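You operate a simulated robot arm through the tools that you are given. There is no shell and no other tool. Be economical: measure what you need, move in short steps, check, and stop when the job is done.

You run a simulated robot arm. Do the job below in one go: nothing can be reset, and whatever is moved stays where it is left.

JOB
Shut off the sand air line, bleed it to zero and stand the tag in its slot.
Fine: gauge knob on its number before you bleed, off after; the other air valves, the main one too, stay open.

The check looks at the end state, three seconds after you hand in, the way a careful person would. Anything else that was tipped, shoved, dropped, spilled or broken makes it a failure.

ROBOT AND FRAMES
A 6-joint arm with a four-finger gripper on a trunk, on a base that drives. Base frame: it is fixed to the floor where the robot stands at the start and does not move with it; the origin is under the middle of the robot, x ahead of it, y to its left, z up. Units: m, rad, N and s.
Its first joint turns from -2.897 to 2.897 rad. Places, roughly: air label [1.1, -0.2, 1.2]; gauge knob [1, -0.4, 1.1]; left air valve [1.1, 0, 1.3]; main air valve [0.9, -0.5, 1.2]; middle air valve [1, -0.2, 1.3]; right air valve [1, -0.3, 1.3]. Payload 3.67 kg.
The TCP is the grasp point between the finger pads, 0.028 m short of the fingertips. In the tool frame z runs along the fingers and y along their closing line. Largest opening 0.112 m; the body of the gripper starts 0.073 m behind the TCP.
Orientation is that of the tool frame in the base frame, as a unit quaternion [x, y, z, w]. With the fingers straight down and closing along the base's y, the tool's x points along the base's -x, its y along +y and its z along -z.

CONTROLS
- The arm moves only by the tool jog_arm. Its argument "moves" is a list of rows, each an object of numbers (a shift or turn left out is 0, a gripper value left out holds the last): "dx", "dy", "dz": the shift along the tool's x, y, z in m; "ax", "ay", "az": the turn, a rotation vector about the tool's x, y, z in rad; "grip": the closure, from 0 (fully open) to 1 (shut). In form: [{"dx": .., "dy": .., "dz": .., "ax": .., "ay": .., "az": .., "grip": ..}, ...]. A call has 1 to 12 rows; each row is the pose to reach, as a shift and turn from the pose commanded when the call began, along the tool's axes at that moment. Rows are played at 5 a second. More than 0.05 m and 0.15 rad between two rows, or a gripper value outside its range, and nothing of the call is played. Where a pose cannot be reached the arm comes as near as it can. A force on the tool above 90 N (or 10 N above the force at the start of the call, whichever is more), or a blocked arm, ends the call early, and 0.2 s more pass. The fingers move at their own pace and stop on an object; they squeeze with about 37 N. The grip force told is the motor's: it shows also when the fingers shut on nothing. Time passes only in rows, and 0.2 s behind the last, so rows that repeat a pose let the fingers close. The reply holds the time, the measured pose of the TCP, the force on the tool along the base axes, the opening and the grip force, in the units named above and with some noise, with the torque about the TCP (base axes, N m) and any sound that the robot's microphone picked up.
- Cameras (640 x 400 px; columns grow to the right, rows downward): "scene" is now at [0.1053, 0.1814, 1.3743]; the picture's right is [-0.37, -0.93, 0.00], its down [-0.13, 0.05, -0.99] and it looks along [0.92, -0.37, -0.14] (base axes); focal length 251 px, centre (320, 200). "wrist" rides on the gripper at [0.06, -0.018, -0.104] in the tool frame; the picture's right is [0.29, 0.96, 0.00], its down [-0.80, 0.24, -0.55] and it looks along [-0.53, 0.16, 0.83] (tool axes); focal length 234 px, centre (320, 200). There is no depth. A picture from a camera that has moved, and an enlarged one, comes with that camera's place and axes in the base frame and with its lens.
- snapshot(camera): a new picture of that camera. It takes no simulated time.
- base_move(legs): drives the robot by 1 to 6 legs, each [ahead, left, turn to the left] in m, m and rad, along the robot's own axes; the way and the turn of a leg run together, so that a leg with both is an arc; at most 1.5 m and 3.142 rad a leg. The arm and the cameras ride along, it lands a little off, and it stops where it bumps. It gives what a move gives.
- head_to(pan, tilt): turns the head with the scene camera to pan (to the left, within 2.496 rad either way) and tilt (down, from -0.506 to 1.204), counted from straight ahead of the robot. It gives what a move gives.
- close_up(camera, box): a new picture of the part [left, top, right, bottom] of that camera's present view, enlarged. It takes no simulated time.
- close_job(): hands the job in; it is judged then, once.

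Work in short steps. Places have to be worked out from the pictures, the camera data and where the tool is seen: move nearer, look again, correct. Check each grasp and each placing, and mend what went wrong. You have 120 turns and 98 pictures in all, those below and enlarged ones among them. Open the gripper and draw the arm clear of the work before you hand the job in, unless the task says otherwise; then end with one line.

The tools are called by a JSON object that holds its "fn" and its "kwargs". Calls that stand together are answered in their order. jog_arm: Moves the arm, as the interface text tells. Its arguments: {"type":"object","properties":{"moves":{"type":"array","items":{"type":"object","properties":{"dx":{"type":"number"},"dy":{"type":"number"},"dz":{"type":"number"},"ax":{"type":"number"},"ay":{"type":"number"},"az":{"type":"number"},"grip":{"type":"number"}}}}},"required":["moves"]} The other tools are called the same way: base_move (legs) drives the base; head_to (pan, tilt) turns the head that bears the scene camera; snapshot (camera) takes a picture; close_up (camera, box) takes an enlarged picture of a part of a camera's view; close_job () hands the job in.

At the start:

```text
time_s: 0.0
position: [0.5437, -0.1695, 1.4342]
ee_rot: [0.0, 1.0, 0.0, 0.003]
ft_force: [-0.1, -0.1, 0.7]
torque: [0.02, 0.04, -0.01]
gripper_width: 0.112
grip_force: 0.0
robot x, y, heading: [-0.0018, -0.0014, 0.002]
head pan, tilt: [-0.379, 0.14]
```

scene: 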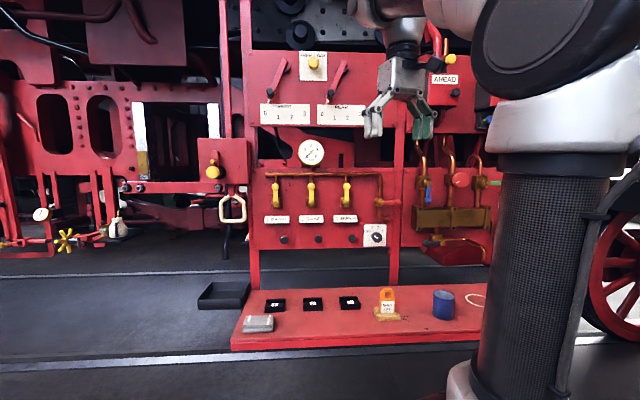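
wrist: 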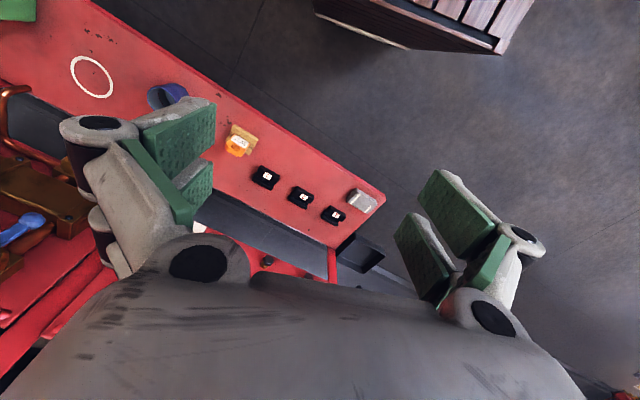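

The panel with three yellow valves, labels, a gauge, a knob plate and a bench with the tag is ahead. I enlarge the panel and bench to read labels.

{"fn": "close_up", "kwargs": {"camera": "scene", "box": [250, 130, 400, 250]}}

{"fn": "close_up", "kwargs": {"camera": "scene", "box": [240, 270, 500, 340]}}

{"fn": "close_up", "kwargs": {"camera": "scene", "box": [370, 30, 520, 270]}}

{"fn": "close_up", "kwargs": {"camera": "scene", "box": [250, 40, 380, 130]}}

```text
3.33 times, centred on (325, 190) of scene
camera zoom: at [0.1053, 0.1814, 1.3743], right [-0.37, -0.93, 0.0], down [-0.13, 0.05, -0.99], along [0.92, -0.37, -0.14], focal length 836 px, centre (303, 233)
```

zoom: 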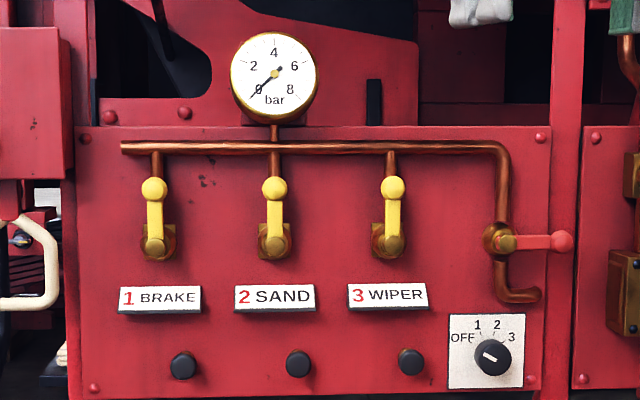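

```text
2.46 times, centred on (370, 305) of scene
camera zoom: at [0.1053, 0.1814, 1.3743], right [-0.37, -0.93, 0.0], down [-0.13, 0.05, -0.99], along [0.92, -0.37, -0.14], focal length 618 px, centre (197, -58)
```

zoom: 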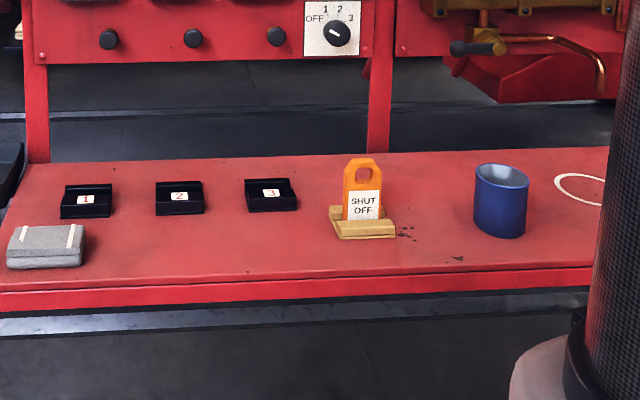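

```text
1.67 times, centred on (445, 150) of scene
camera zoom: at [0.1053, 0.1814, 1.3743], right [-0.37, -0.93, 0.0], down [-0.13, 0.05, -0.99], along [0.92, -0.37, -0.14], focal length 418 px, centre (112, 283)
```

zoom: 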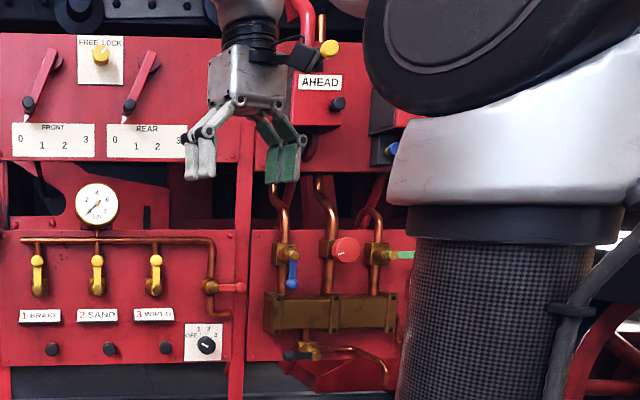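

```text
4.44 times, centred on (315, 85) of scene
camera zoom: at [0.1053, 0.1814, 1.3743], right [-0.37, -0.93, 0.0], down [-0.13, 0.05, -0.99], along [0.92, -0.37, -0.14], focal length 1115 px, centre (342, 711)
```

zoom: 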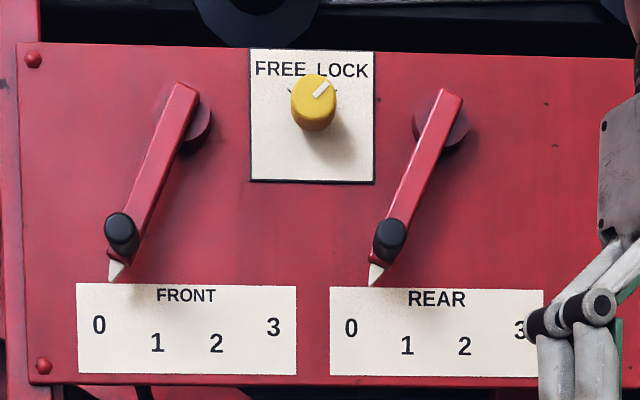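

Sand is line 2 (middle valve); the gauge knob stands at OFF. I swing the tool to point at the panel (normal roughly (0.93,-0.37,0)) while staying well back from it, to get a second view for depth.

{"fn": "jog_arm", "kwargs": {"moves": [{"dx": -0.014, "dz": 0.02, "ax": 0.027, "ay": -0.141, "az": 0.027}, {"dx": -0.027, "dz": 0.04, "ax": 0.054, "ay": -0.282, "az": 0.054}, {"dx": -0.041, "dz": 0.06, "ax": 0.081, "ay": -0.423, "az": 0.081}, {"dx": -0.055, "dz": 0.08, "ax": 0.108, "ay": -0.564, "az": 0.108}, {"dx": -0.068, "dz": 0.1, "ax": 0.135, "ay": -0.705, "az": 0.135}, {"dx": -0.082, "dz": 0.12, "ax": 0.162, "ay": -0.845, "az": 0.162}, {"dx": -0.095, "dz": 0.14, "ax": 0.189, "ay": -0.986, "az": 0.189}, {"dx": -0.109, "dz": 0.16, "ax": 0.216, "ay": -1.127, "az": 0.216}, {"dx": -0.123, "dz": 0.18, "ax": 0.243, "ay": -1.268, "az": 0.243}, {"dx": -0.136, "dz": 0.2, "ax": 0.27, "ay": -1.409, "az": 0.27}, {"dx": -0.15, "dz": 0.22, "ax": 0.297, "ay": -1.55, "az": 0.297}, {"dx": -0.15, "dz": 0.22, "ax": 0.297, "ay": -1.55, "az": 0.297}]}}

{"fn": "snapshot", "kwargs": {"camera": "wrist"}}

{"fn": "snapshot", "kwargs": {"camera": "scene"}}

```text
time_s: 2.6
position: [0.7475, -0.1508, 1.2503]
ee_rot: [0.136, 0.693, -0.136, 0.695]
ft_force: [0.0, -0.4, -0.2]
torque: [0.0, 0.03, 0.0]
gripper_width: 0.1122
grip_force: 0.1
out of reach, approached as far as the arm can: row 8, 9, 10, 11, 12
robot x, y, heading: [-0.0022, -0.0, 0.003]
head pan, tilt: [-0.379, 0.14]
```

```text
91 pictures are left
camera wrist: at [0.6435, -0.1289, 1.1917], right [0.36, 0.89, -0.29], down [-0.43, 0.43, 0.8], along [0.83, -0.16, 0.53], focal length 234 px, centre (320, 200)
```

wrist: 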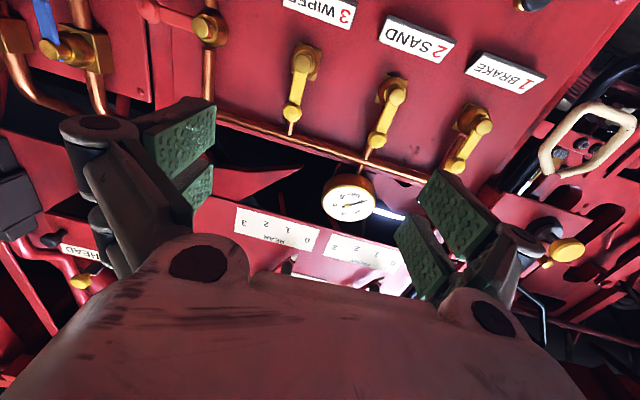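

```text
90 pictures are left
camera scene: at [0.1051, 0.1815, 1.3743], right [-0.37, -0.93, 0.0], down [-0.13, 0.05, -0.99], along [0.92, -0.37, -0.14], focal length 251 px, centre (320, 200)
```

scene: 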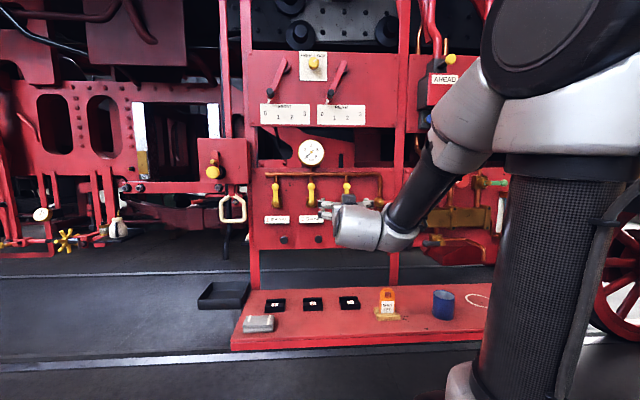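

Triangulating: the sand lever ball is about (1.035,-0.155,1.289), panel normal about (0.947,-0.32,0), and the tag and slots sit on a bench at z about 0.85. I look closer at valves from the wrist camera.

{"fn": "close_up", "kwargs": {"camera": "wrist", "box": [140, 0, 300, 100]}}

{"fn": "close_up", "kwargs": {"camera": "wrist", "box": [340, 30, 500, 190]}}

```text
4.00 times, centred on (220, 50) of wrist
camera zoom: at [0.6435, -0.1289, 1.1917], right [0.36, 0.89, -0.29], down [-0.43, 0.43, 0.8], along [0.83, -0.16, 0.53], focal length 937 px, centre (720, 800)
```

zoom: 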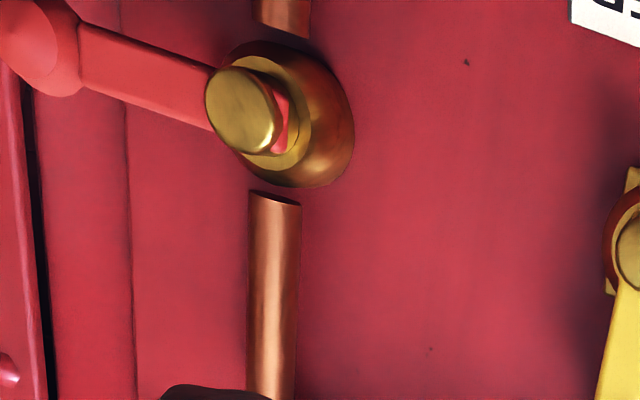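

```text
2.50 times, centred on (420, 110) of wrist
camera zoom: at [0.6435, -0.1289, 1.1917], right [0.36, 0.89, -0.29], down [-0.43, 0.43, 0.8], along [0.83, -0.16, 0.53], focal length 585 px, centre (70, 425)
```

zoom: 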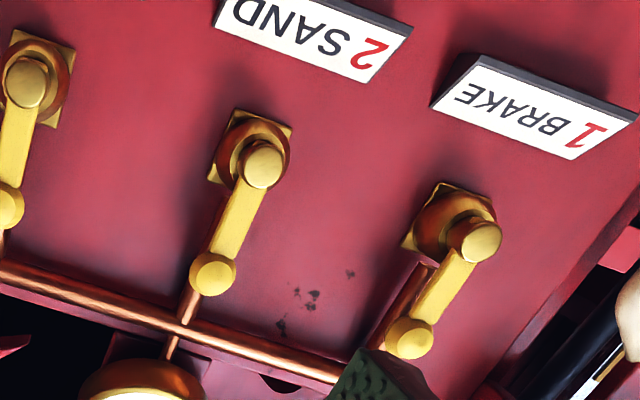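

The main lever sits crosswise but the task treats it as open, so I leave it alone. I move closer to the left side of the sand lever, square to the panel and with fingers closed, and check where the command frame stands.

{"fn": "jog_arm", "kwargs": {"moves": [{"dy": 0.03, "dz": 0.025, "ax": -0.015, "grip": 1}, {"dx": -0.01, "dy": 0.06, "dz": 0.05, "ax": -0.03, "grip": 1}, {"dx": -0.015, "dy": 0.095, "dz": 0.08, "ax": -0.045, "grip": 1}, {"dx": -0.023, "dy": 0.1325, "dz": 0.11, "ax": -0.06, "grip": 1}, {"dx": -0.023, "dy": 0.1325, "dz": 0.11, "ax": -0.06, "grip": 1}]}}

{"fn": "snapshot", "kwargs": {"camera": "wrist"}}

```text
time_s: 3.8
position: [0.8981, -0.0678, 1.2723]
ee_rot: [0.112, 0.697, -0.112, 0.699]
ft_force: [-0.1, 0.8, -0.5]
torque: [-0.01, 0.0, 0.0]
gripper_width: 0.0001
grip_force: 35.5
robot x, y, heading: [0.0004, -0.0016, 0.002]
head pan, tilt: [-0.379, 0.14]
```

```text
87 pictures are left
camera wrist: at [0.7933, -0.0529, 1.2152], right [0.3, 0.91, -0.29], down [-0.45, 0.4, 0.8], along [0.84, -0.11, 0.53], focal length 234 px, centre (320, 200)
```

wrist: 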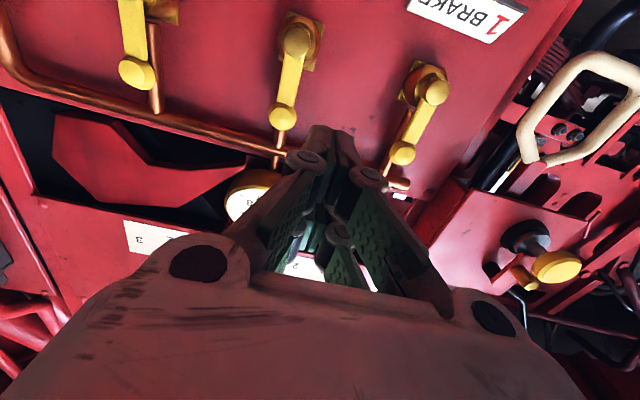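

The second fix agrees: lever ball at n≈1.03 (panel normal), z≈1.289, pivot z≈1.218. I advance so that the closed fingertips stand beside the ball on its left.

{"fn": "jog_arm", "kwargs": {"moves": [{"dz": 0.04, "dx": -0.005, "grip": 1}, {"dz": 0.08, "dx": -0.0127, "grip": 1}, {"dz": 0.11, "dx": -0.0127, "grip": 1}, {"dz": 0.138, "dx": -0.0127, "grip": 1}, {"dz": 0.138, "dx": -0.0127, "grip": 1}]}}

{"fn": "snapshot", "kwargs": {"camera": "wrist"}}

{"fn": "close_up", "kwargs": {"camera": "scene", "box": [250, 150, 400, 250]}}

```text
time_s: 5.0
position: [1.0293, -0.1121, 1.288]
ee_rot: [0.113, 0.697, -0.113, 0.699]
ft_force: [-0.6, 0.1, -0.1]
torque: [0.0, -0.03, -0.02]
gripper_width: 0.0
grip_force: 35.9
robot x, y, heading: [0.0019, -0.0, 0.002]
head pan, tilt: [-0.379, 0.14]
```

```text
86 pictures are left
camera wrist: at [0.9237, -0.0968, 1.2282], right [0.3, 0.91, -0.29], down [-0.45, 0.4, 0.8], along [0.84, -0.11, 0.53], focal length 234 px, centre (320, 200)
```

wrist: 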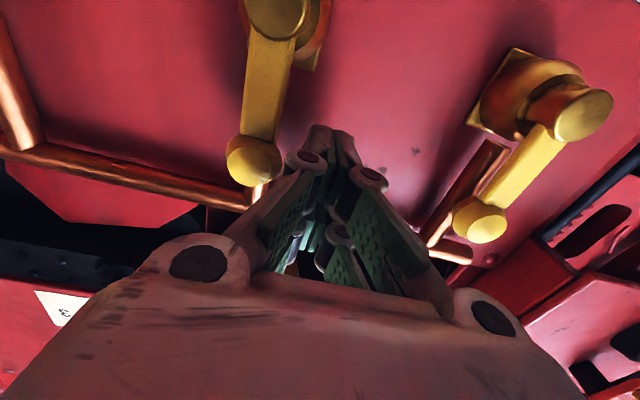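

```text
4.00 times, centred on (325, 200) of scene
camera zoom: at [0.1053, 0.1814, 1.3743], right [-0.37, -0.93, 0.0], down [-0.13, 0.05, -0.99], along [0.92, -0.37, -0.14], focal length 1004 px, centre (300, 200)
```

zoom: 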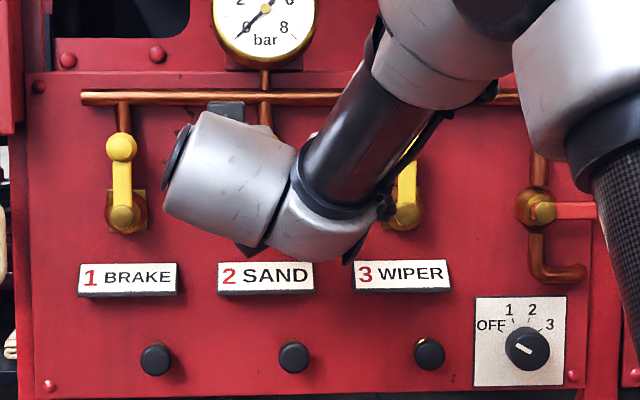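

The fingertips are beside the ball (gap about 15 mm). I push right to start a clockwise turn, small at first to feel whether that is the right way.

{"fn": "jog_arm", "kwargs": {"moves": [{"dy": -0.0157, "dx": 0.003, "grip": 1}, {"dy": -0.024, "dx": 0.001, "grip": 1}, {"dy": -0.032, "dx": 0.0, "grip": 1}, {"dy": -0.04, "dx": -0.001, "grip": 1}, {"dy": -0.04, "dx": -0.001, "grip": 1}]}}

{"fn": "snapshot", "kwargs": {"camera": "wrist"}}

```text
time_s: 6.2
position: [1.0157, -0.1486, 1.2895]
ee_rot: [0.112, 0.697, -0.113, 0.699]
ft_force: [0.2, 3.6, -0.2]
torque: [0.11, 0.02, -0.01]
gripper_width: 0.0001
grip_force: 35.8
robot x, y, heading: [-0.002, 0.0044, -0.003]
head pan, tilt: [-0.379, 0.14]
```

```text
84 pictures are left
camera wrist: at [0.911, -0.1343, 1.2292], right [0.3, 0.91, -0.29], down [-0.45, 0.4, 0.8], along [0.84, -0.11, 0.53], focal length 234 px, centre (320, 200)
```

wrist: 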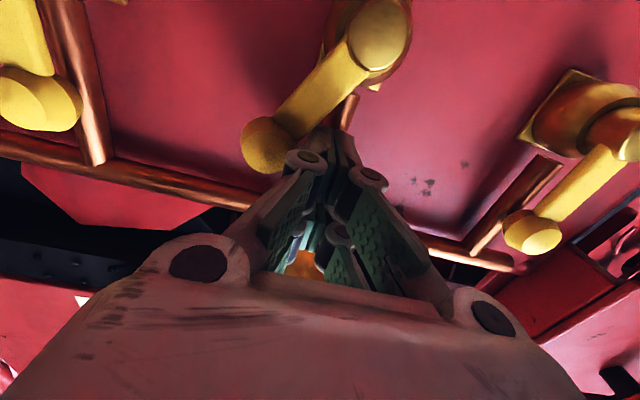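

The lever follows clockwise with only ~4 N. I continue along the arc to 90° and slightly beyond, to the stop.

{"fn": "jog_arm", "kwargs": {"moves": [{"dy": -0.012, "dx": 0.001, "grip": 1}, {"dy": -0.024, "dx": 0.005, "grip": 1}, {"dy": -0.035, "dx": 0.011, "grip": 1}, {"dy": -0.045, "dx": 0.0175, "grip": 1}, {"dy": -0.054, "dx": 0.027, "grip": 1}, {"dy": -0.0607, "dx": 0.0367, "grip": 1}, {"dy": -0.0657, "dx": 0.048, "grip": 1}, {"dy": -0.0672, "dx": 0.053, "grip": 1}, {"dy": -0.0672, "dx": 0.053, "grip": 1}]}}

{"fn": "snapshot", "kwargs": {"camera": "wrist"}}

```text
time_s: 8.2
position: [1.0006, -0.1837, 1.2535]
ee_rot: [0.124, 0.684, -0.125, 0.708]
ft_force: [29.8, 0.9, 80.6]
torque: [-0.26, -1.89, 0.12]
gripper_width: 0.0058
grip_force: 35.7
out of reach, approached as far as the arm can: row 3, 4, 5, 6, 7, 8, 9
robot x, y, heading: [0.0014, 0.0009, 0.001]
head pan, tilt: [-0.379, 0.14]
```

```text
83 pictures are left
camera wrist: at [0.8972, -0.1651, 1.1907], right [0.34, 0.9, -0.28], down [-0.46, 0.42, 0.78], along [0.82, -0.14, 0.56], focal length 234 px, centre (320, 200)
```

wrist: 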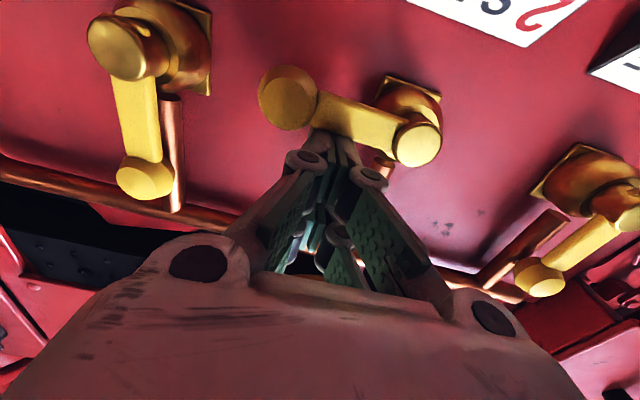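

Near the end the arm ran out of reach and pressed on the lever with 80 N, with the lever apparently near horizontal. I lift off, retreat, and look.

{"fn": "jog_arm", "kwargs": {"moves": [{"dx": -0.02, "grip": 1}, {"dx": -0.03, "dy": 0.01, "dz": -0.03, "grip": 1}, {"dx": -0.03, "dy": 0.01, "dz": -0.08, "grip": 1}, {"dx": -0.03, "dy": 0.01, "dz": -0.12, "grip": 1}, {"dx": -0.03, "dy": 0.01, "dz": -0.12, "grip": 1}]}}

{"fn": "snapshot", "kwargs": {"camera": "wrist"}}

{"fn": "snapshot", "kwargs": {"camera": "scene"}}

```text
time_s: 9.4
position: [0.8904, -0.137, 1.2633]
ee_rot: [0.111, 0.697, -0.111, 0.7]
ft_force: [0.5, -0.3, -0.1]
torque: [0.03, -0.05, 0.01]
gripper_width: 0.0
grip_force: 36.2
out of reach, approached as far as the arm can: row 1
robot x, y, heading: [0.0006, 0.0015, -0.003]
head pan, tilt: [-0.379, 0.14]
```

```text
82 pictures are left
camera wrist: at [0.7837, -0.1218, 1.2031], right [0.3, 0.91, -0.29], down [-0.45, 0.4, 0.8], along [0.84, -0.11, 0.53], focal length 234 px, centre (320, 200)
```

wrist: 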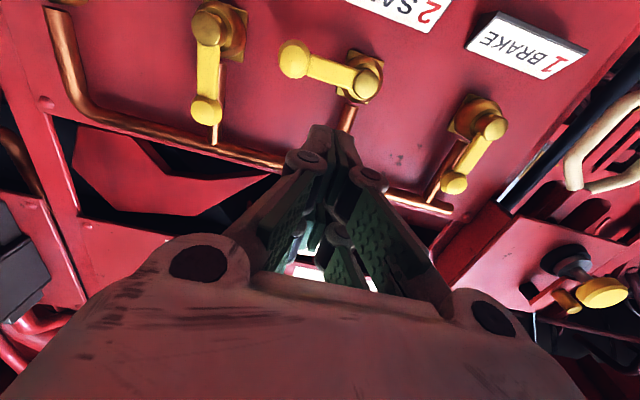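

```text
81 pictures are left
camera scene: at [0.1055, 0.1814, 1.3743], right [-0.37, -0.93, 0.0], down [-0.13, 0.05, -0.99], along [0.92, -0.37, -0.14], focal length 251 px, centre (320, 200)
```

scene: 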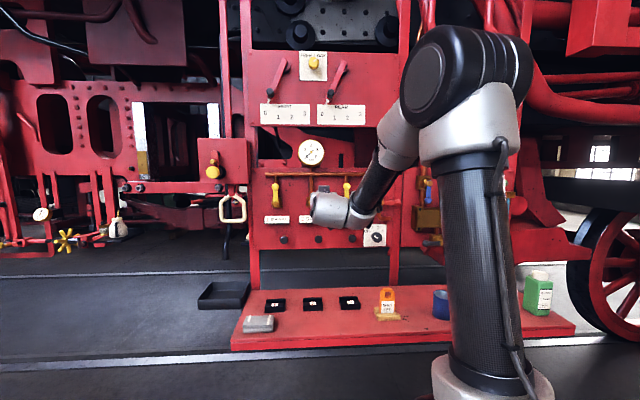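

The sand lever is now horizontal (computed height difference ~1 mm over 71 mm): shut. Next I bring the tool in front of the gauge knob (about (0.965,-0.42,1.07)) while staying back, then drive the base 0.12 m closer.

{"fn": "jog_arm", "kwargs": {"moves": [{"dz": -0.04, "grip": 1}, {"dz": -0.08, "dy": -0.02, "dx": 0.02, "grip": 1}, {"dz": -0.09, "dy": -0.06, "dx": 0.05, "grip": 0.8}, {"dz": -0.09, "dy": -0.1, "dx": 0.08, "grip": 0.5}, {"dz": -0.09, "dy": -0.14, "dx": 0.11, "grip": 0.4}, {"dz": -0.09, "dy": -0.18, "dx": 0.14, "grip": 0.3}, {"dz": -0.09, "dy": -0.21, "dx": 0.17, "grip": 0.3}, {"dz": -0.09, "dy": -0.21, "dx": 0.17, "grip": 0.3}]}}

{"fn": "base_move", "kwargs": {"legs": [[0.114, -0.039, 0]]}}

{"fn": "snapshot", "kwargs": {"camera": "wrist"}}

{"fn": "snapshot", "kwargs": {"camera": "scene"}}

```text
refused: row 3 steps farther than a row can; nothing moved
```

```text
time_s: 10.6
position: [1.0036, -0.1765, 1.2625]
ee_rot: [0.112, 0.697, -0.112, 0.7]
ft_force: [-0.2, -0.4, -0.5]
torque: [0.03, 0.01, 0.03]
gripper_width: 0.0001
grip_force: 35.9
robot x, y, heading: [0.1135, -0.042, 0.001]
head pan, tilt: [-0.379, 0.14]
```

```text
80 pictures are left
camera wrist: at [0.8986, -0.1621, 1.2035], right [0.3, 0.91, -0.29], down [-0.45, 0.4, 0.8], along [0.84, -0.11, 0.53], focal length 234 px, centre (320, 200)
```

wrist: 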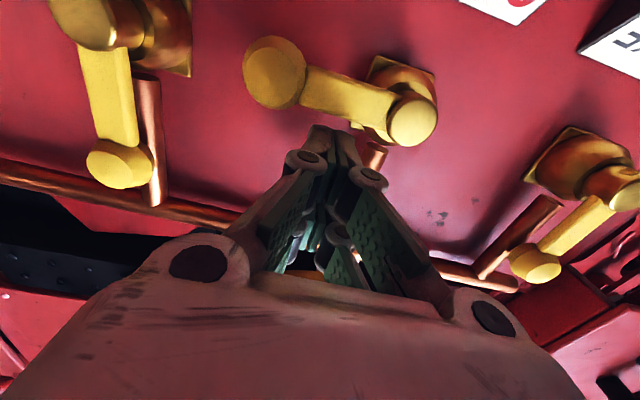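

```text
79 pictures are left
camera scene: at [0.2201, 0.1415, 1.3743], right [-0.37, -0.93, 0.0], down [-0.13, 0.05, -0.99], along [0.92, -0.37, -0.14], focal length 251 px, centre (320, 200)
```

scene: 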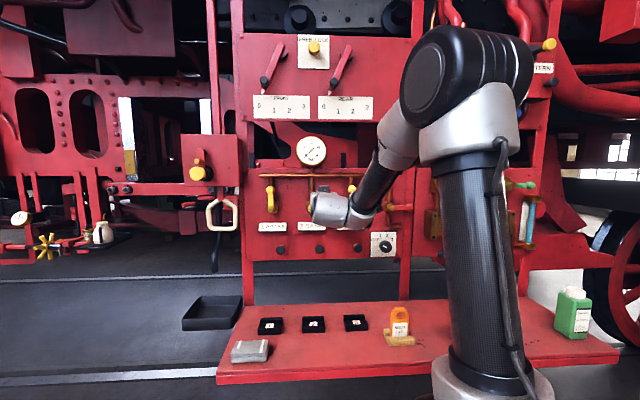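

The jog was refused but the base drove, luckily without contact. I now retreat straight back first, then over in front of the knob in legal steps.

{"fn": "jog_arm", "kwargs": {"moves": [{"dz": -0.04, "grip": 1}, {"dz": -0.08, "grip": 1}, {"dz": -0.12, "grip": 1}, {"dz": -0.125, "dy": -0.035, "dx": 0.03, "grip": 0.8}, {"dz": -0.125, "dy": -0.07, "dx": 0.06, "grip": 0.5}, {"dz": -0.125, "dy": -0.105, "dx": 0.09, "grip": 0.4}, {"dz": -0.125, "dy": -0.14, "dx": 0.12, "grip": 0.3}, {"dz": -0.125, "dy": -0.175, "dx": 0.15, "grip": 0.3}, {"dz": -0.125, "dy": -0.21, "dx": 0.18, "grip": 0.3}, {"dz": -0.125, "dy": -0.23, "dx": 0.2, "grip": 0.3}, {"dz": -0.125, "dy": -0.23, "dx": 0.2, "grip": 0.3}]}}

{"fn": "snapshot", "kwargs": {"camera": "wrist"}}

{"fn": "close_up", "kwargs": {"camera": "scene", "box": [240, 120, 420, 260]}}

```text
time_s: 13.0
position: [0.9132, -0.1997, 1.1378]
ee_rot: [0.14, 0.698, -0.152, 0.686]
ft_force: [-0.5, -0.4, 0.2]
torque: [-0.01, 0.0, -0.02]
gripper_width: 0.0784
grip_force: 0.1
out of reach, approached as far as the arm can: row 4, 5, 6, 7, 8, 9, 10, 11
robot x, y, heading: [0.1134, -0.0385, -0.005]
head pan, tilt: [-0.379, 0.14]
```

```text
78 pictures are left
camera wrist: at [0.8095, -0.1757, 1.0809], right [0.38, 0.87, -0.31], down [-0.39, 0.45, 0.8], along [0.84, -0.18, 0.52], focal length 234 px, centre (320, 200)
```

wrist: 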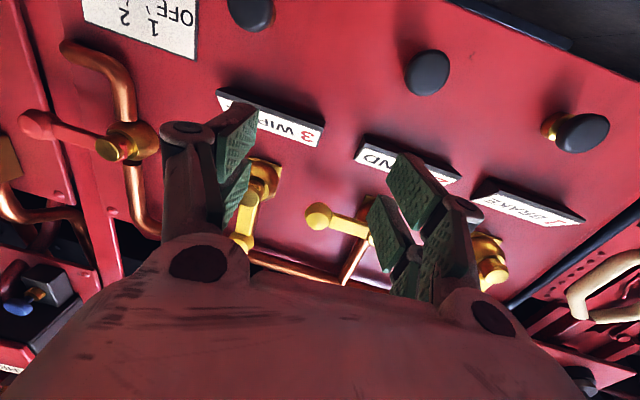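

```text
2.86 times, centred on (330, 190) of scene
camera zoom: at [0.2201, 0.1416, 1.3743], right [-0.37, -0.93, 0.0], down [-0.13, 0.05, -0.99], along [0.92, -0.37, -0.14], focal length 717 px, centre (291, 229)
```

zoom: 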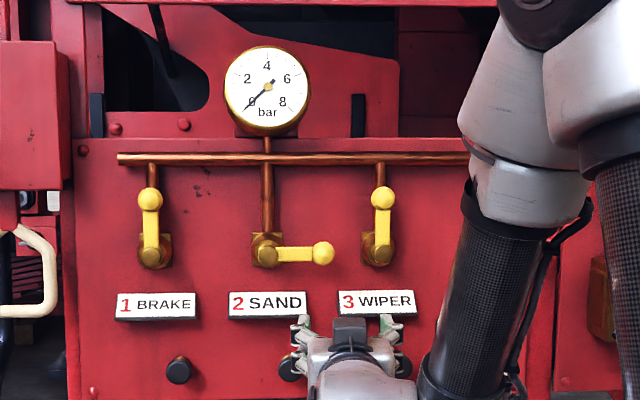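

Sand lever confirmed horizontal from the front. The base is now too close for the folded arm, so I back it off 0.06 m.

{"fn": "base_move", "kwargs": {"legs": [[-0.057, 0.019, 0]]}}

```text
time_s: 14.0
position: [0.8564, -0.1797, 1.1394]
ee_rot: [0.141, 0.697, -0.152, 0.686]
ft_force: [0.7, -0.2, -0.3]
torque: [0.01, -0.01, -0.02]
gripper_width: 0.0782
grip_force: 0.2
robot x, y, heading: [0.0563, -0.0164, -0.007]
head pan, tilt: [-0.379, 0.14]
```

Now I move in front of the knob at z≈1.09, squaring to the panel, with the fingers partly open.

{"fn": "jog_arm", "kwargs": {"moves": [{"dz": 0.03, "dy": -0.025, "dx": 0.01, "ax": -0.03, "grip": 0.3}, {"dz": 0.04, "dy": -0.06, "dx": 0.02, "ax": -0.06, "az": 0.018, "grip": 0.3}, {"dz": 0.05, "dy": -0.1, "dx": 0.03, "ax": -0.09, "az": 0.018, "grip": 0.3}, {"dz": 0.06, "dy": -0.135, "dx": 0.04, "ax": -0.09, "az": 0.018, "grip": 0.3}, {"dz": 0.065, "dy": -0.17, "dx": 0.05, "ax": -0.09, "az": 0.018, "grip": 0.3}, {"dz": 0.065, "dy": -0.17, "dx": 0.05, "ax": -0.09, "az": 0.018, "grip": 0.3}]}}

{"fn": "snapshot", "kwargs": {"camera": "wrist"}}

{"fn": "snapshot", "kwargs": {"camera": "scene"}}

```text
time_s: 15.4
position: [0.9006, -0.2079, 1.1176]
ee_rot: [0.153, 0.702, -0.161, 0.677]
ft_force: [0.4, 0.0, 0.1]
torque: [-0.02, -0.03, 0.0]
gripper_width: 0.0787
grip_force: 0.0
out of reach, approached as far as the arm can: row 1, 2, 3, 4, 5, 6
robot x, y, heading: [0.0592, -0.0181, 0.001]
head pan, tilt: [-0.379, 0.14]
```

```text
76 pictures are left
camera wrist: at [0.7952, -0.1793, 1.0617], right [0.4, 0.86, -0.31], down [-0.37, 0.46, 0.81], along [0.84, -0.21, 0.5], focal length 234 px, centre (320, 200)
```

wrist: 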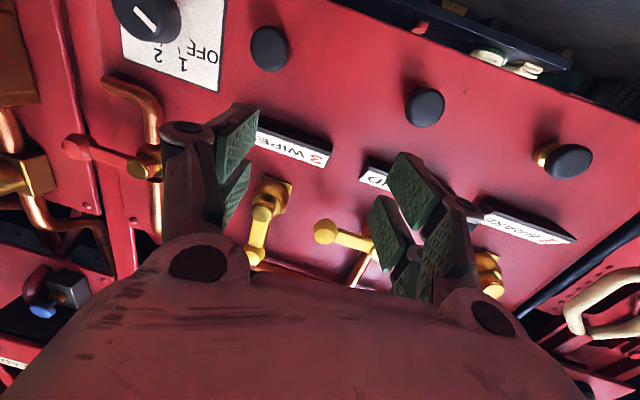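

```text
75 pictures are left
camera scene: at [0.1628, 0.1607, 1.3743], right [-0.37, -0.93, 0.0], down [-0.13, 0.05, -0.99], along [0.92, -0.37, -0.14], focal length 251 px, centre (320, 200)
```

scene: 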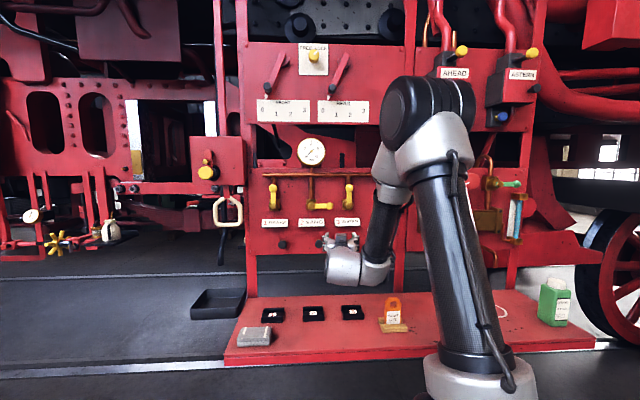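

The reach failures all occur when moving right: the wrist cannot turn left of the arm's azimuth. I shift the base 0.3 m to the right along the panel, keeping distance.

{"fn": "base_move", "kwargs": {"legs": [[-0.1, -0.284, 0]]}}

{"fn": "snapshot", "kwargs": {"camera": "scene"}}

{"fn": "snapshot", "kwargs": {"camera": "wrist"}}

```text
time_s: 17.5
position: [0.7977, -0.4952, 1.1162]
ee_rot: [0.154, 0.702, -0.163, 0.676]
ft_force: [-0.1, 0.3, 0.4]
torque: [-0.01, 0.03, 0.01]
gripper_width: 0.0784
grip_force: 0.0
robot x, y, heading: [-0.0427, -0.3096, -0.002]
head pan, tilt: [-0.379, 0.14]
```

```text
74 pictures are left
camera scene: at [0.0616, -0.1253, 1.3743], right [-0.37, -0.93, 0.0], down [-0.13, 0.05, -0.99], along [0.92, -0.37, -0.14], focal length 251 px, centre (320, 200)
```

scene: 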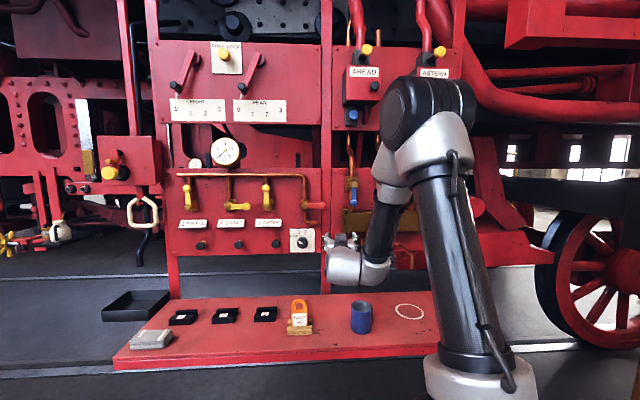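

```text
73 pictures are left
camera wrist: at [0.6929, -0.467, 1.0618], right [0.41, 0.86, -0.31], down [-0.36, 0.46, 0.81], along [0.84, -0.22, 0.5], focal length 234 px, centre (320, 200)
```

wrist: 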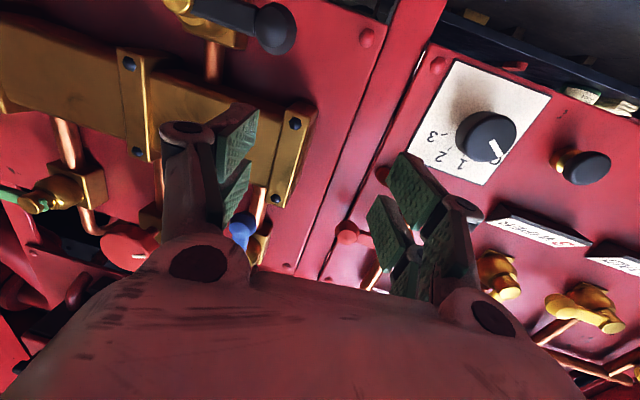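

Now both cameras see the knob clearly. I zoom on it for exact location and the pointer angle.

{"fn": "close_up", "kwargs": {"camera": "scene", "box": [270, 220, 334, 260]}}

{"fn": "close_up", "kwargs": {"camera": "wrist", "box": [390, 50, 610, 190]}}

```text
10.00 times, centred on (302, 240) of scene
camera zoom: at [0.0616, -0.1253, 1.3743], right [-0.37, -0.93, 0.0], down [-0.13, 0.05, -0.99], along [0.92, -0.37, -0.14], focal length 2509 px, centre (500, -200)
```

zoom: 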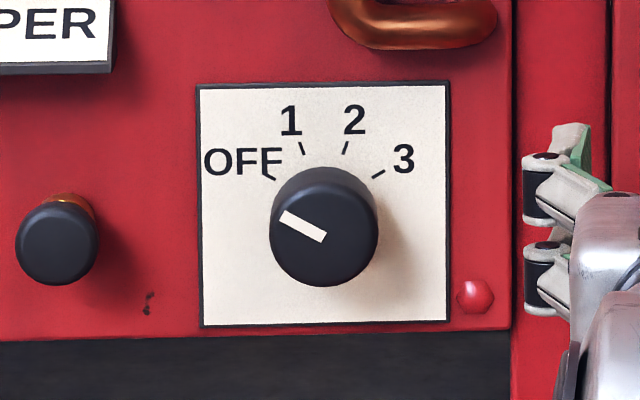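

```text
2.86 times, centred on (500, 120) of wrist
camera zoom: at [0.6929, -0.467, 1.0618], right [0.41, 0.86, -0.31], down [-0.36, 0.46, 0.81], along [0.84, -0.22, 0.5], focal length 669 px, centre (-194, 429)
```

zoom: 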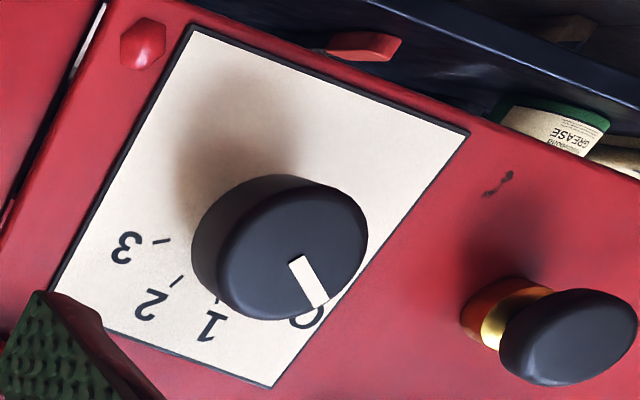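

Knob face centre ≈ (0.947,-0.409,1.075), diameter 40 mm; pointer at −60° (OFF), 2 is at +20°, so +80° clockwise. I move in front of it, square up, and then check.

{"fn": "jog_arm", "kwargs": {"moves": [{"dz": 0.005, "dy": 0.035, "dx": 0.01, "ax": -0.04, "ay": -0.01, "az": 0.007, "grip": 0.4}, {"dz": 0.01, "dy": 0.07, "dx": 0.02, "ax": -0.08, "ay": -0.02, "az": 0.014, "grip": 0.4}, {"dz": 0.015, "dy": 0.105, "dx": 0.03, "ax": -0.12, "ay": -0.03, "az": 0.02, "grip": 0.4}, {"dz": 0.02, "dy": 0.1336, "dx": 0.0377, "ax": -0.125, "ay": -0.033, "az": 0.02, "grip": 0.4}, {"dz": 0.02, "dy": 0.1336, "dx": 0.0377, "ax": -0.125, "ay": -0.033, "az": 0.02, "grip": 0.4}]}}

{"fn": "snapshot", "kwargs": {"camera": "wrist"}}

```text
time_s: 18.7
position: [0.8722, -0.3836, 1.0766]
ee_rot: [0.113, 0.698, -0.113, 0.698]
ft_force: [0.4, -0.2, 0.3]
torque: [0.02, -0.04, -0.01]
gripper_width: 0.0672
grip_force: 0.0
robot x, y, heading: [-0.0464, -0.3072, -0.004]
head pan, tilt: [-0.379, 0.14]
```

```text
70 pictures are left
camera wrist: at [0.7683, -0.3669, 1.0167], right [0.31, 0.91, -0.29], down [-0.45, 0.4, 0.8], along [0.84, -0.12, 0.53], focal length 234 px, centre (320, 200)
```

wrist: 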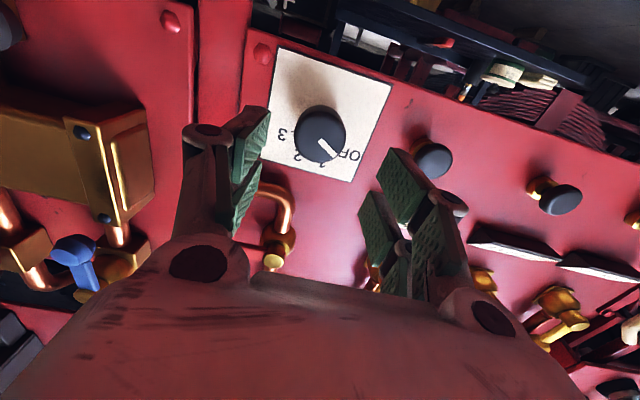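

Aligned within 2 mm. I roll −0.7 rad, advance 67 mm so that the pads straddle the knob, then close.

{"fn": "jog_arm", "kwargs": {"moves": [{"az": -0.14, "grip": 0.4}, {"az": -0.28, "grip": 0.4}, {"az": -0.42, "grip": 0.4}, {"az": -0.56, "grip": 0.4}, {"az": -0.7, "grip": 0.4}, {"az": -0.7, "dx": 0.002, "dz": 0.03, "grip": 0.4}, {"az": -0.7, "dx": 0.002, "dz": 0.05, "grip": 0.4}, {"az": -0.7, "dx": 0.002, "dz": 0.066, "grip": 0.4}, {"az": -0.7, "dx": 0.002, "dz": 0.066, "grip": 0.4}]}}

{"fn": "snapshot", "kwargs": {"camera": "wrist"}}

{"fn": "close_up", "kwargs": {"camera": "scene", "box": [150, 120, 350, 260]}}

```text
time_s: 20.7
position: [0.935, -0.4059, 1.0739]
ee_rot: [-0.131, 0.695, -0.347, 0.616]
ft_force: [0.0, -0.4, -0.1]
torque: [-0.02, -0.01, 0.0]
gripper_width: 0.0674
grip_force: 0.0
robot x, y, heading: [-0.0456, -0.3093, -0.004]
head pan, tilt: [-0.379, 0.14]
```

```text
69 pictures are left
camera wrist: at [0.8184, -0.4222, 1.0406], right [0.17, 0.52, -0.84], down [-0.3, 0.84, 0.46], along [0.94, 0.17, 0.3], focal length 234 px, centre (320, 200)
```

wrist: 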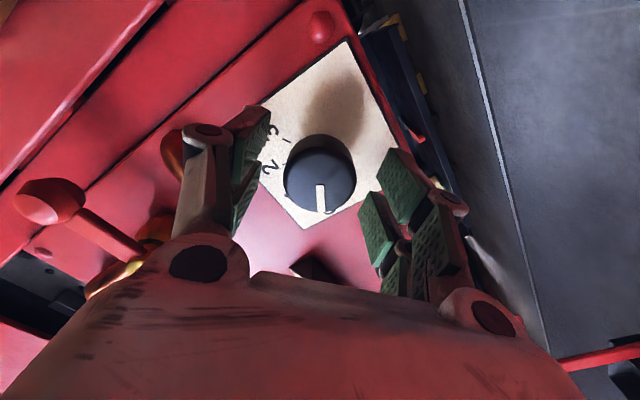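

```text
2.86 times, centred on (250, 190) of scene
camera zoom: at [0.0616, -0.1253, 1.3743], right [-0.37, -0.93, 0.0], down [-0.13, 0.05, -0.99], along [0.92, -0.37, -0.14], focal length 717 px, centre (520, 229)
```

zoom: 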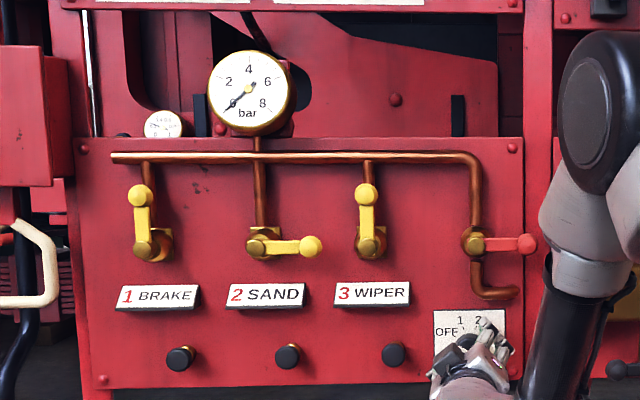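

The knob sits between the pads. I close on it.

{"fn": "jog_arm", "kwargs": {"moves": [{"grip": 0.55}, {"grip": 0.7}, {"grip": 0.7}, {"grip": 0.7}]}}

{"fn": "snapshot", "kwargs": {"camera": "wrist"}}

```text
time_s: 21.7
position: [0.9341, -0.405, 1.0737]
ee_rot: [-0.132, 0.695, -0.346, 0.616]
ft_force: [1.5, 4.4, -3.0]
torque: [0.02, 0.01, 0.24]
gripper_width: 0.0403
grip_force: 45.7
robot x, y, heading: [-0.0439, -0.3062, -0.001]
head pan, tilt: [-0.379, 0.14]
```

```text
67 pictures are left
camera wrist: at [0.8184, -0.4218, 1.0403], right [0.17, 0.52, -0.84], down [-0.3, 0.84, 0.46], along [0.94, 0.17, 0.3], focal length 234 px, centre (320, 200)
```

wrist: 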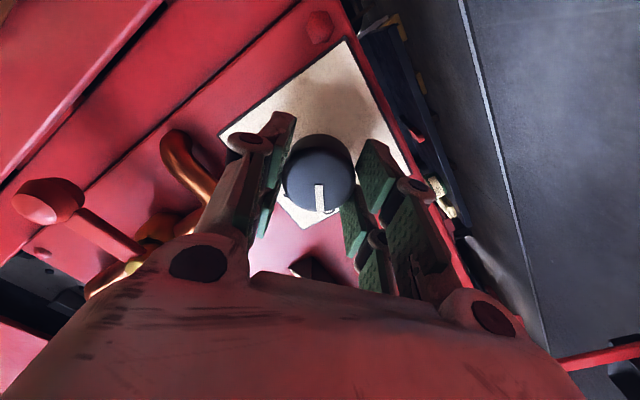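

Gripped at 40 mm with a small side force. I roll clockwise +1.396 rad and watch the gauge and pointer.

{"fn": "jog_arm", "kwargs": {"moves": [{"az": 0.14, "grip": 0.7}, {"az": 0.28, "grip": 0.7}, {"az": 0.42, "grip": 0.7}, {"az": 0.56, "grip": 0.7}, {"az": 0.7, "grip": 0.7}, {"az": 0.84, "grip": 0.7}, {"az": 0.98, "grip": 0.7}, {"az": 1.12, "grip": 0.7}, {"az": 1.26, "grip": 0.7}, {"az": 1.396, "grip": 0.7}, {"az": 1.396, "grip": 0.7}]}}

{"fn": "snapshot", "kwargs": {"camera": "wrist"}}

{"fn": "close_up", "kwargs": {"camera": "scene", "box": [150, 120, 350, 260]}}

```text
time_s: 23.3
position: [0.9552, -0.402, 1.0986]
ee_rot: [0.206, 0.695, -0.088, 0.684]
ft_force: [-32.2, -49.4, -9.9]
torque: [-0.91, 1.25, 0.12]
gripper_width: 0.0656
grip_force: 29.9
out of reach, approached as far as the arm can: row 6, 7, 8
robot x, y, heading: [-0.0452, -0.3078, -0.01]
head pan, tilt: [-0.379, 0.14]
stopped in row 8: the force on the tool passed its limit at 193 N (the readings are from after the stop); the commanded pose is now the measured one
```

```text
66 pictures are left
camera wrist: at [0.8535, -0.3658, 1.0441], right [0.39, 0.91, -0.13], down [-0.42, 0.31, 0.85], along [0.82, -0.28, 0.51], focal length 234 px, centre (320, 200)
```

wrist: 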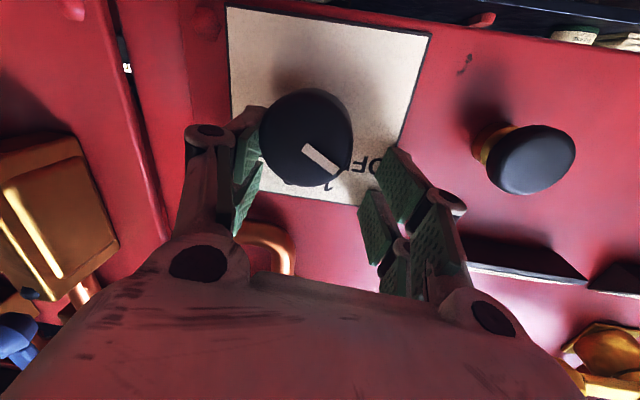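

```text
2.86 times, centred on (250, 190) of scene
camera zoom: at [0.0599, -0.1296, 1.3746], right [-0.38, -0.93, 0.0], down [-0.13, 0.05, -0.99], along [0.92, -0.37, -0.14], focal length 717 px, centre (520, 229)
```

zoom: 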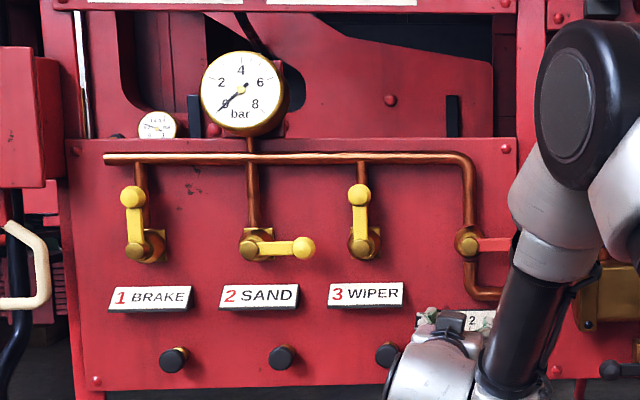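

The roll hit a limit at about +0.1 and the fingers slid off; the knob appears still near OFF. I open, back off straight and inspect.

{"fn": "jog_arm", "kwargs": {"moves": [{"grip": 0.4}, {"dz": -0.03, "grip": 0.4}, {"dz": -0.06, "grip": 0.4}, {"dz": -0.08, "grip": 0.4}, {"dz": -0.08, "grip": 0.4}]}}

{"fn": "snapshot", "kwargs": {"camera": "wrist"}}

{"fn": "close_up", "kwargs": {"camera": "scene", "box": [240, 190, 368, 270]}}

```text
time_s: 24.5
position: [0.888, -0.3564, 1.1106]
ee_rot: [0.199, 0.696, -0.087, 0.685]
ft_force: [0.0, -0.5, -0.3]
torque: [-0.01, -0.02, -0.03]
gripper_width: 0.0672
grip_force: 0.0
out of reach, approached as far as the arm can: row 4, 5
robot x, y, heading: [-0.039, -0.3076, -0.008]
head pan, tilt: [-0.379, 0.14]
```

```text
64 pictures are left
camera wrist: at [0.7849, -0.3225, 1.0544], right [0.38, 0.91, -0.14], down [-0.43, 0.31, 0.85], along [0.82, -0.27, 0.51], focal length 234 px, centre (320, 200)
```

wrist: 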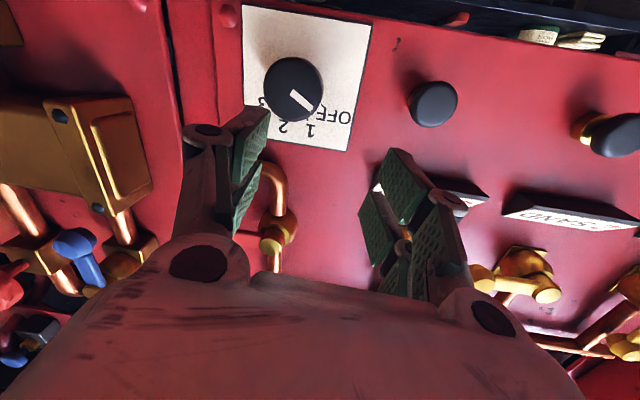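

```text
5.00 times, centred on (304, 230) of scene
camera zoom: at [0.0611, -0.1265, 1.3743], right [-0.37, -0.93, 0.0], down [-0.13, 0.05, -0.99], along [0.92, -0.37, -0.14], focal length 1254 px, centre (400, 50)
```

zoom: 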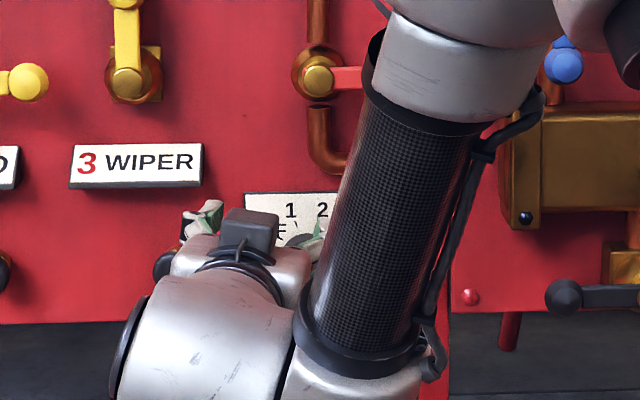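

The knob is still at OFF. Positive roll is limited, so I'll use the negative range: first return squarely in front of the knob.

{"fn": "jog_arm", "kwargs": {"moves": [{"az": -0.1, "ax": -0.04, "ay": -0.02}, {"dx": 0.016, "dy": -0.019, "dz": -0.01, "az": -0.153, "ax": -0.081, "ay": -0.042}, {"dx": 0.032, "dy": -0.038, "dz": -0.021, "az": -0.153, "ax": -0.081, "ay": -0.042}, {"dx": 0.032, "dy": -0.038, "dz": -0.021, "az": -0.153, "ax": -0.081, "ay": -0.042}]}}

```text
time_s: 25.5
position: [0.8532, -0.378, 1.0737]
ee_rot: [0.114, 0.697, -0.115, 0.699]
ft_force: [0.6, -0.5, -0.7]
torque: [-0.01, 0.03, -0.02]
gripper_width: 0.0671
grip_force: 0.1
robot x, y, heading: [-0.0463, -0.306, -0.003]
head pan, tilt: [-0.379, 0.14]
```

Good pose. Now rolling −1.5 rad while standing off.

{"fn": "jog_arm", "kwargs": {"moves": [{"az": -0.15}, {"az": -0.3}, {"az": -0.45}, {"az": -0.6}, {"az": -0.75}, {"az": -0.9}, {"az": -1.05}, {"az": -1.2}, {"az": -1.35}, {"az": -1.5}, {"az": -1.5}]}}

{"fn": "snapshot", "kwargs": {"camera": "wrist"}}

```text
time_s: 27.9
position: [0.8529, -0.3785, 1.0737]
ee_rot: [-0.389, 0.588, -0.559, 0.436]
ft_force: [-1.1, -0.3, -0.1]
torque: [0.0, 0.06, 0.04]
gripper_width: 0.0674
grip_force: 0.1
robot x, y, heading: [-0.0476, -0.3083, -0.007]
head pan, tilt: [-0.379, 0.14]
```

```text
62 pictures are left
camera wrist: at [0.7347, -0.4029, 1.0869], right [-0.06, -0.2, -0.98], down [-0.27, 0.95, -0.18], along [0.96, 0.25, -0.11], focal length 234 px, centre (320, 200)
```

wrist: 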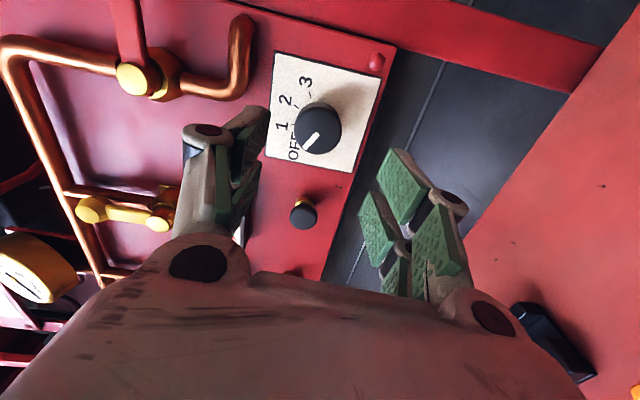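

Rolled fine and still centred. I advance 87 mm and close on the knob.

{"fn": "jog_arm", "kwargs": {"moves": [{"dz": 0.04, "grip": 0.4}, {"dz": 0.07, "grip": 0.4}, {"dz": 0.087, "grip": 0.4}, {"dz": 0.087, "grip": 0.55}, {"dz": 0.087, "grip": 0.68}, {"dz": 0.087, "grip": 0.68}, {"dz": 0.087, "grip": 0.68}]}}

{"fn": "snapshot", "kwargs": {"camera": "wrist"}}

```text
time_s: 29.5
position: [0.9349, -0.4045, 1.0744]
ee_rot: [-0.388, 0.587, -0.56, 0.436]
ft_force: [7.6, -0.1, 8.4]
torque: [-0.07, -0.25, 0.31]
gripper_width: 0.0403
grip_force: 44.9
robot x, y, heading: [-0.0472, -0.309, -0.006]
head pan, tilt: [-0.379, 0.14]
```

```text
61 pictures are left
camera wrist: at [0.8172, -0.431, 1.0883], right [-0.06, -0.2, -0.98], down [-0.27, 0.95, -0.18], along [0.96, 0.25, -0.11], focal length 234 px, centre (320, 200)
```

wrist: 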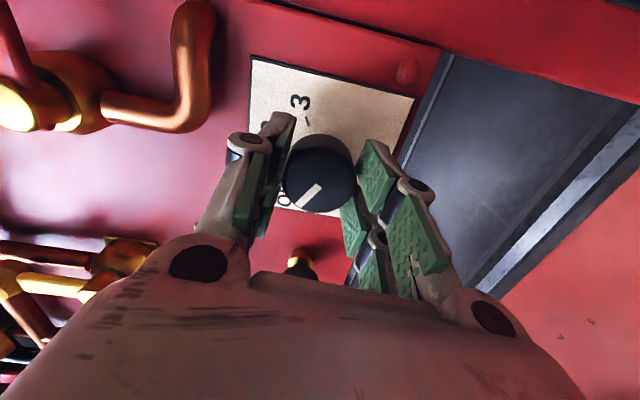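

Gripped at 40 mm. I turn clockwise 0.7 rad first to verify that the knob follows.

{"fn": "jog_arm", "kwargs": {"moves": [{"az": 0.12, "grip": 0.68}, {"az": 0.24, "grip": 0.68}, {"az": 0.36, "grip": 0.68}, {"az": 0.48, "grip": 0.68}, {"az": 0.6, "grip": 0.68}, {"az": 0.7, "grip": 0.68}, {"az": 0.7, "grip": 0.68}]}}

{"fn": "snapshot", "kwargs": {"camera": "wrist"}}

```text
time_s: 31.1
position: [0.936, -0.405, 1.0738]
ee_rot: [-0.164, 0.686, -0.375, 0.602]
ft_force: [14.6, -1.2, 13.7]
torque: [0.01, -0.07, -0.2]
gripper_width: 0.0402
grip_force: 45.5
robot x, y, heading: [-0.0516, -0.3081, -0.008]
head pan, tilt: [-0.379, 0.14]
```

```text
60 pictures are left
camera wrist: at [0.8194, -0.4251, 1.045], right [0.15, 0.44, -0.88], down [-0.29, 0.87, 0.39], along [0.94, 0.2, 0.26], focal length 234 px, centre (320, 200)
```

wrist: 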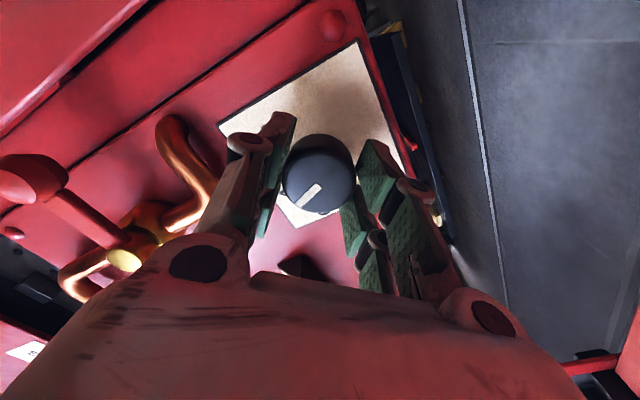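

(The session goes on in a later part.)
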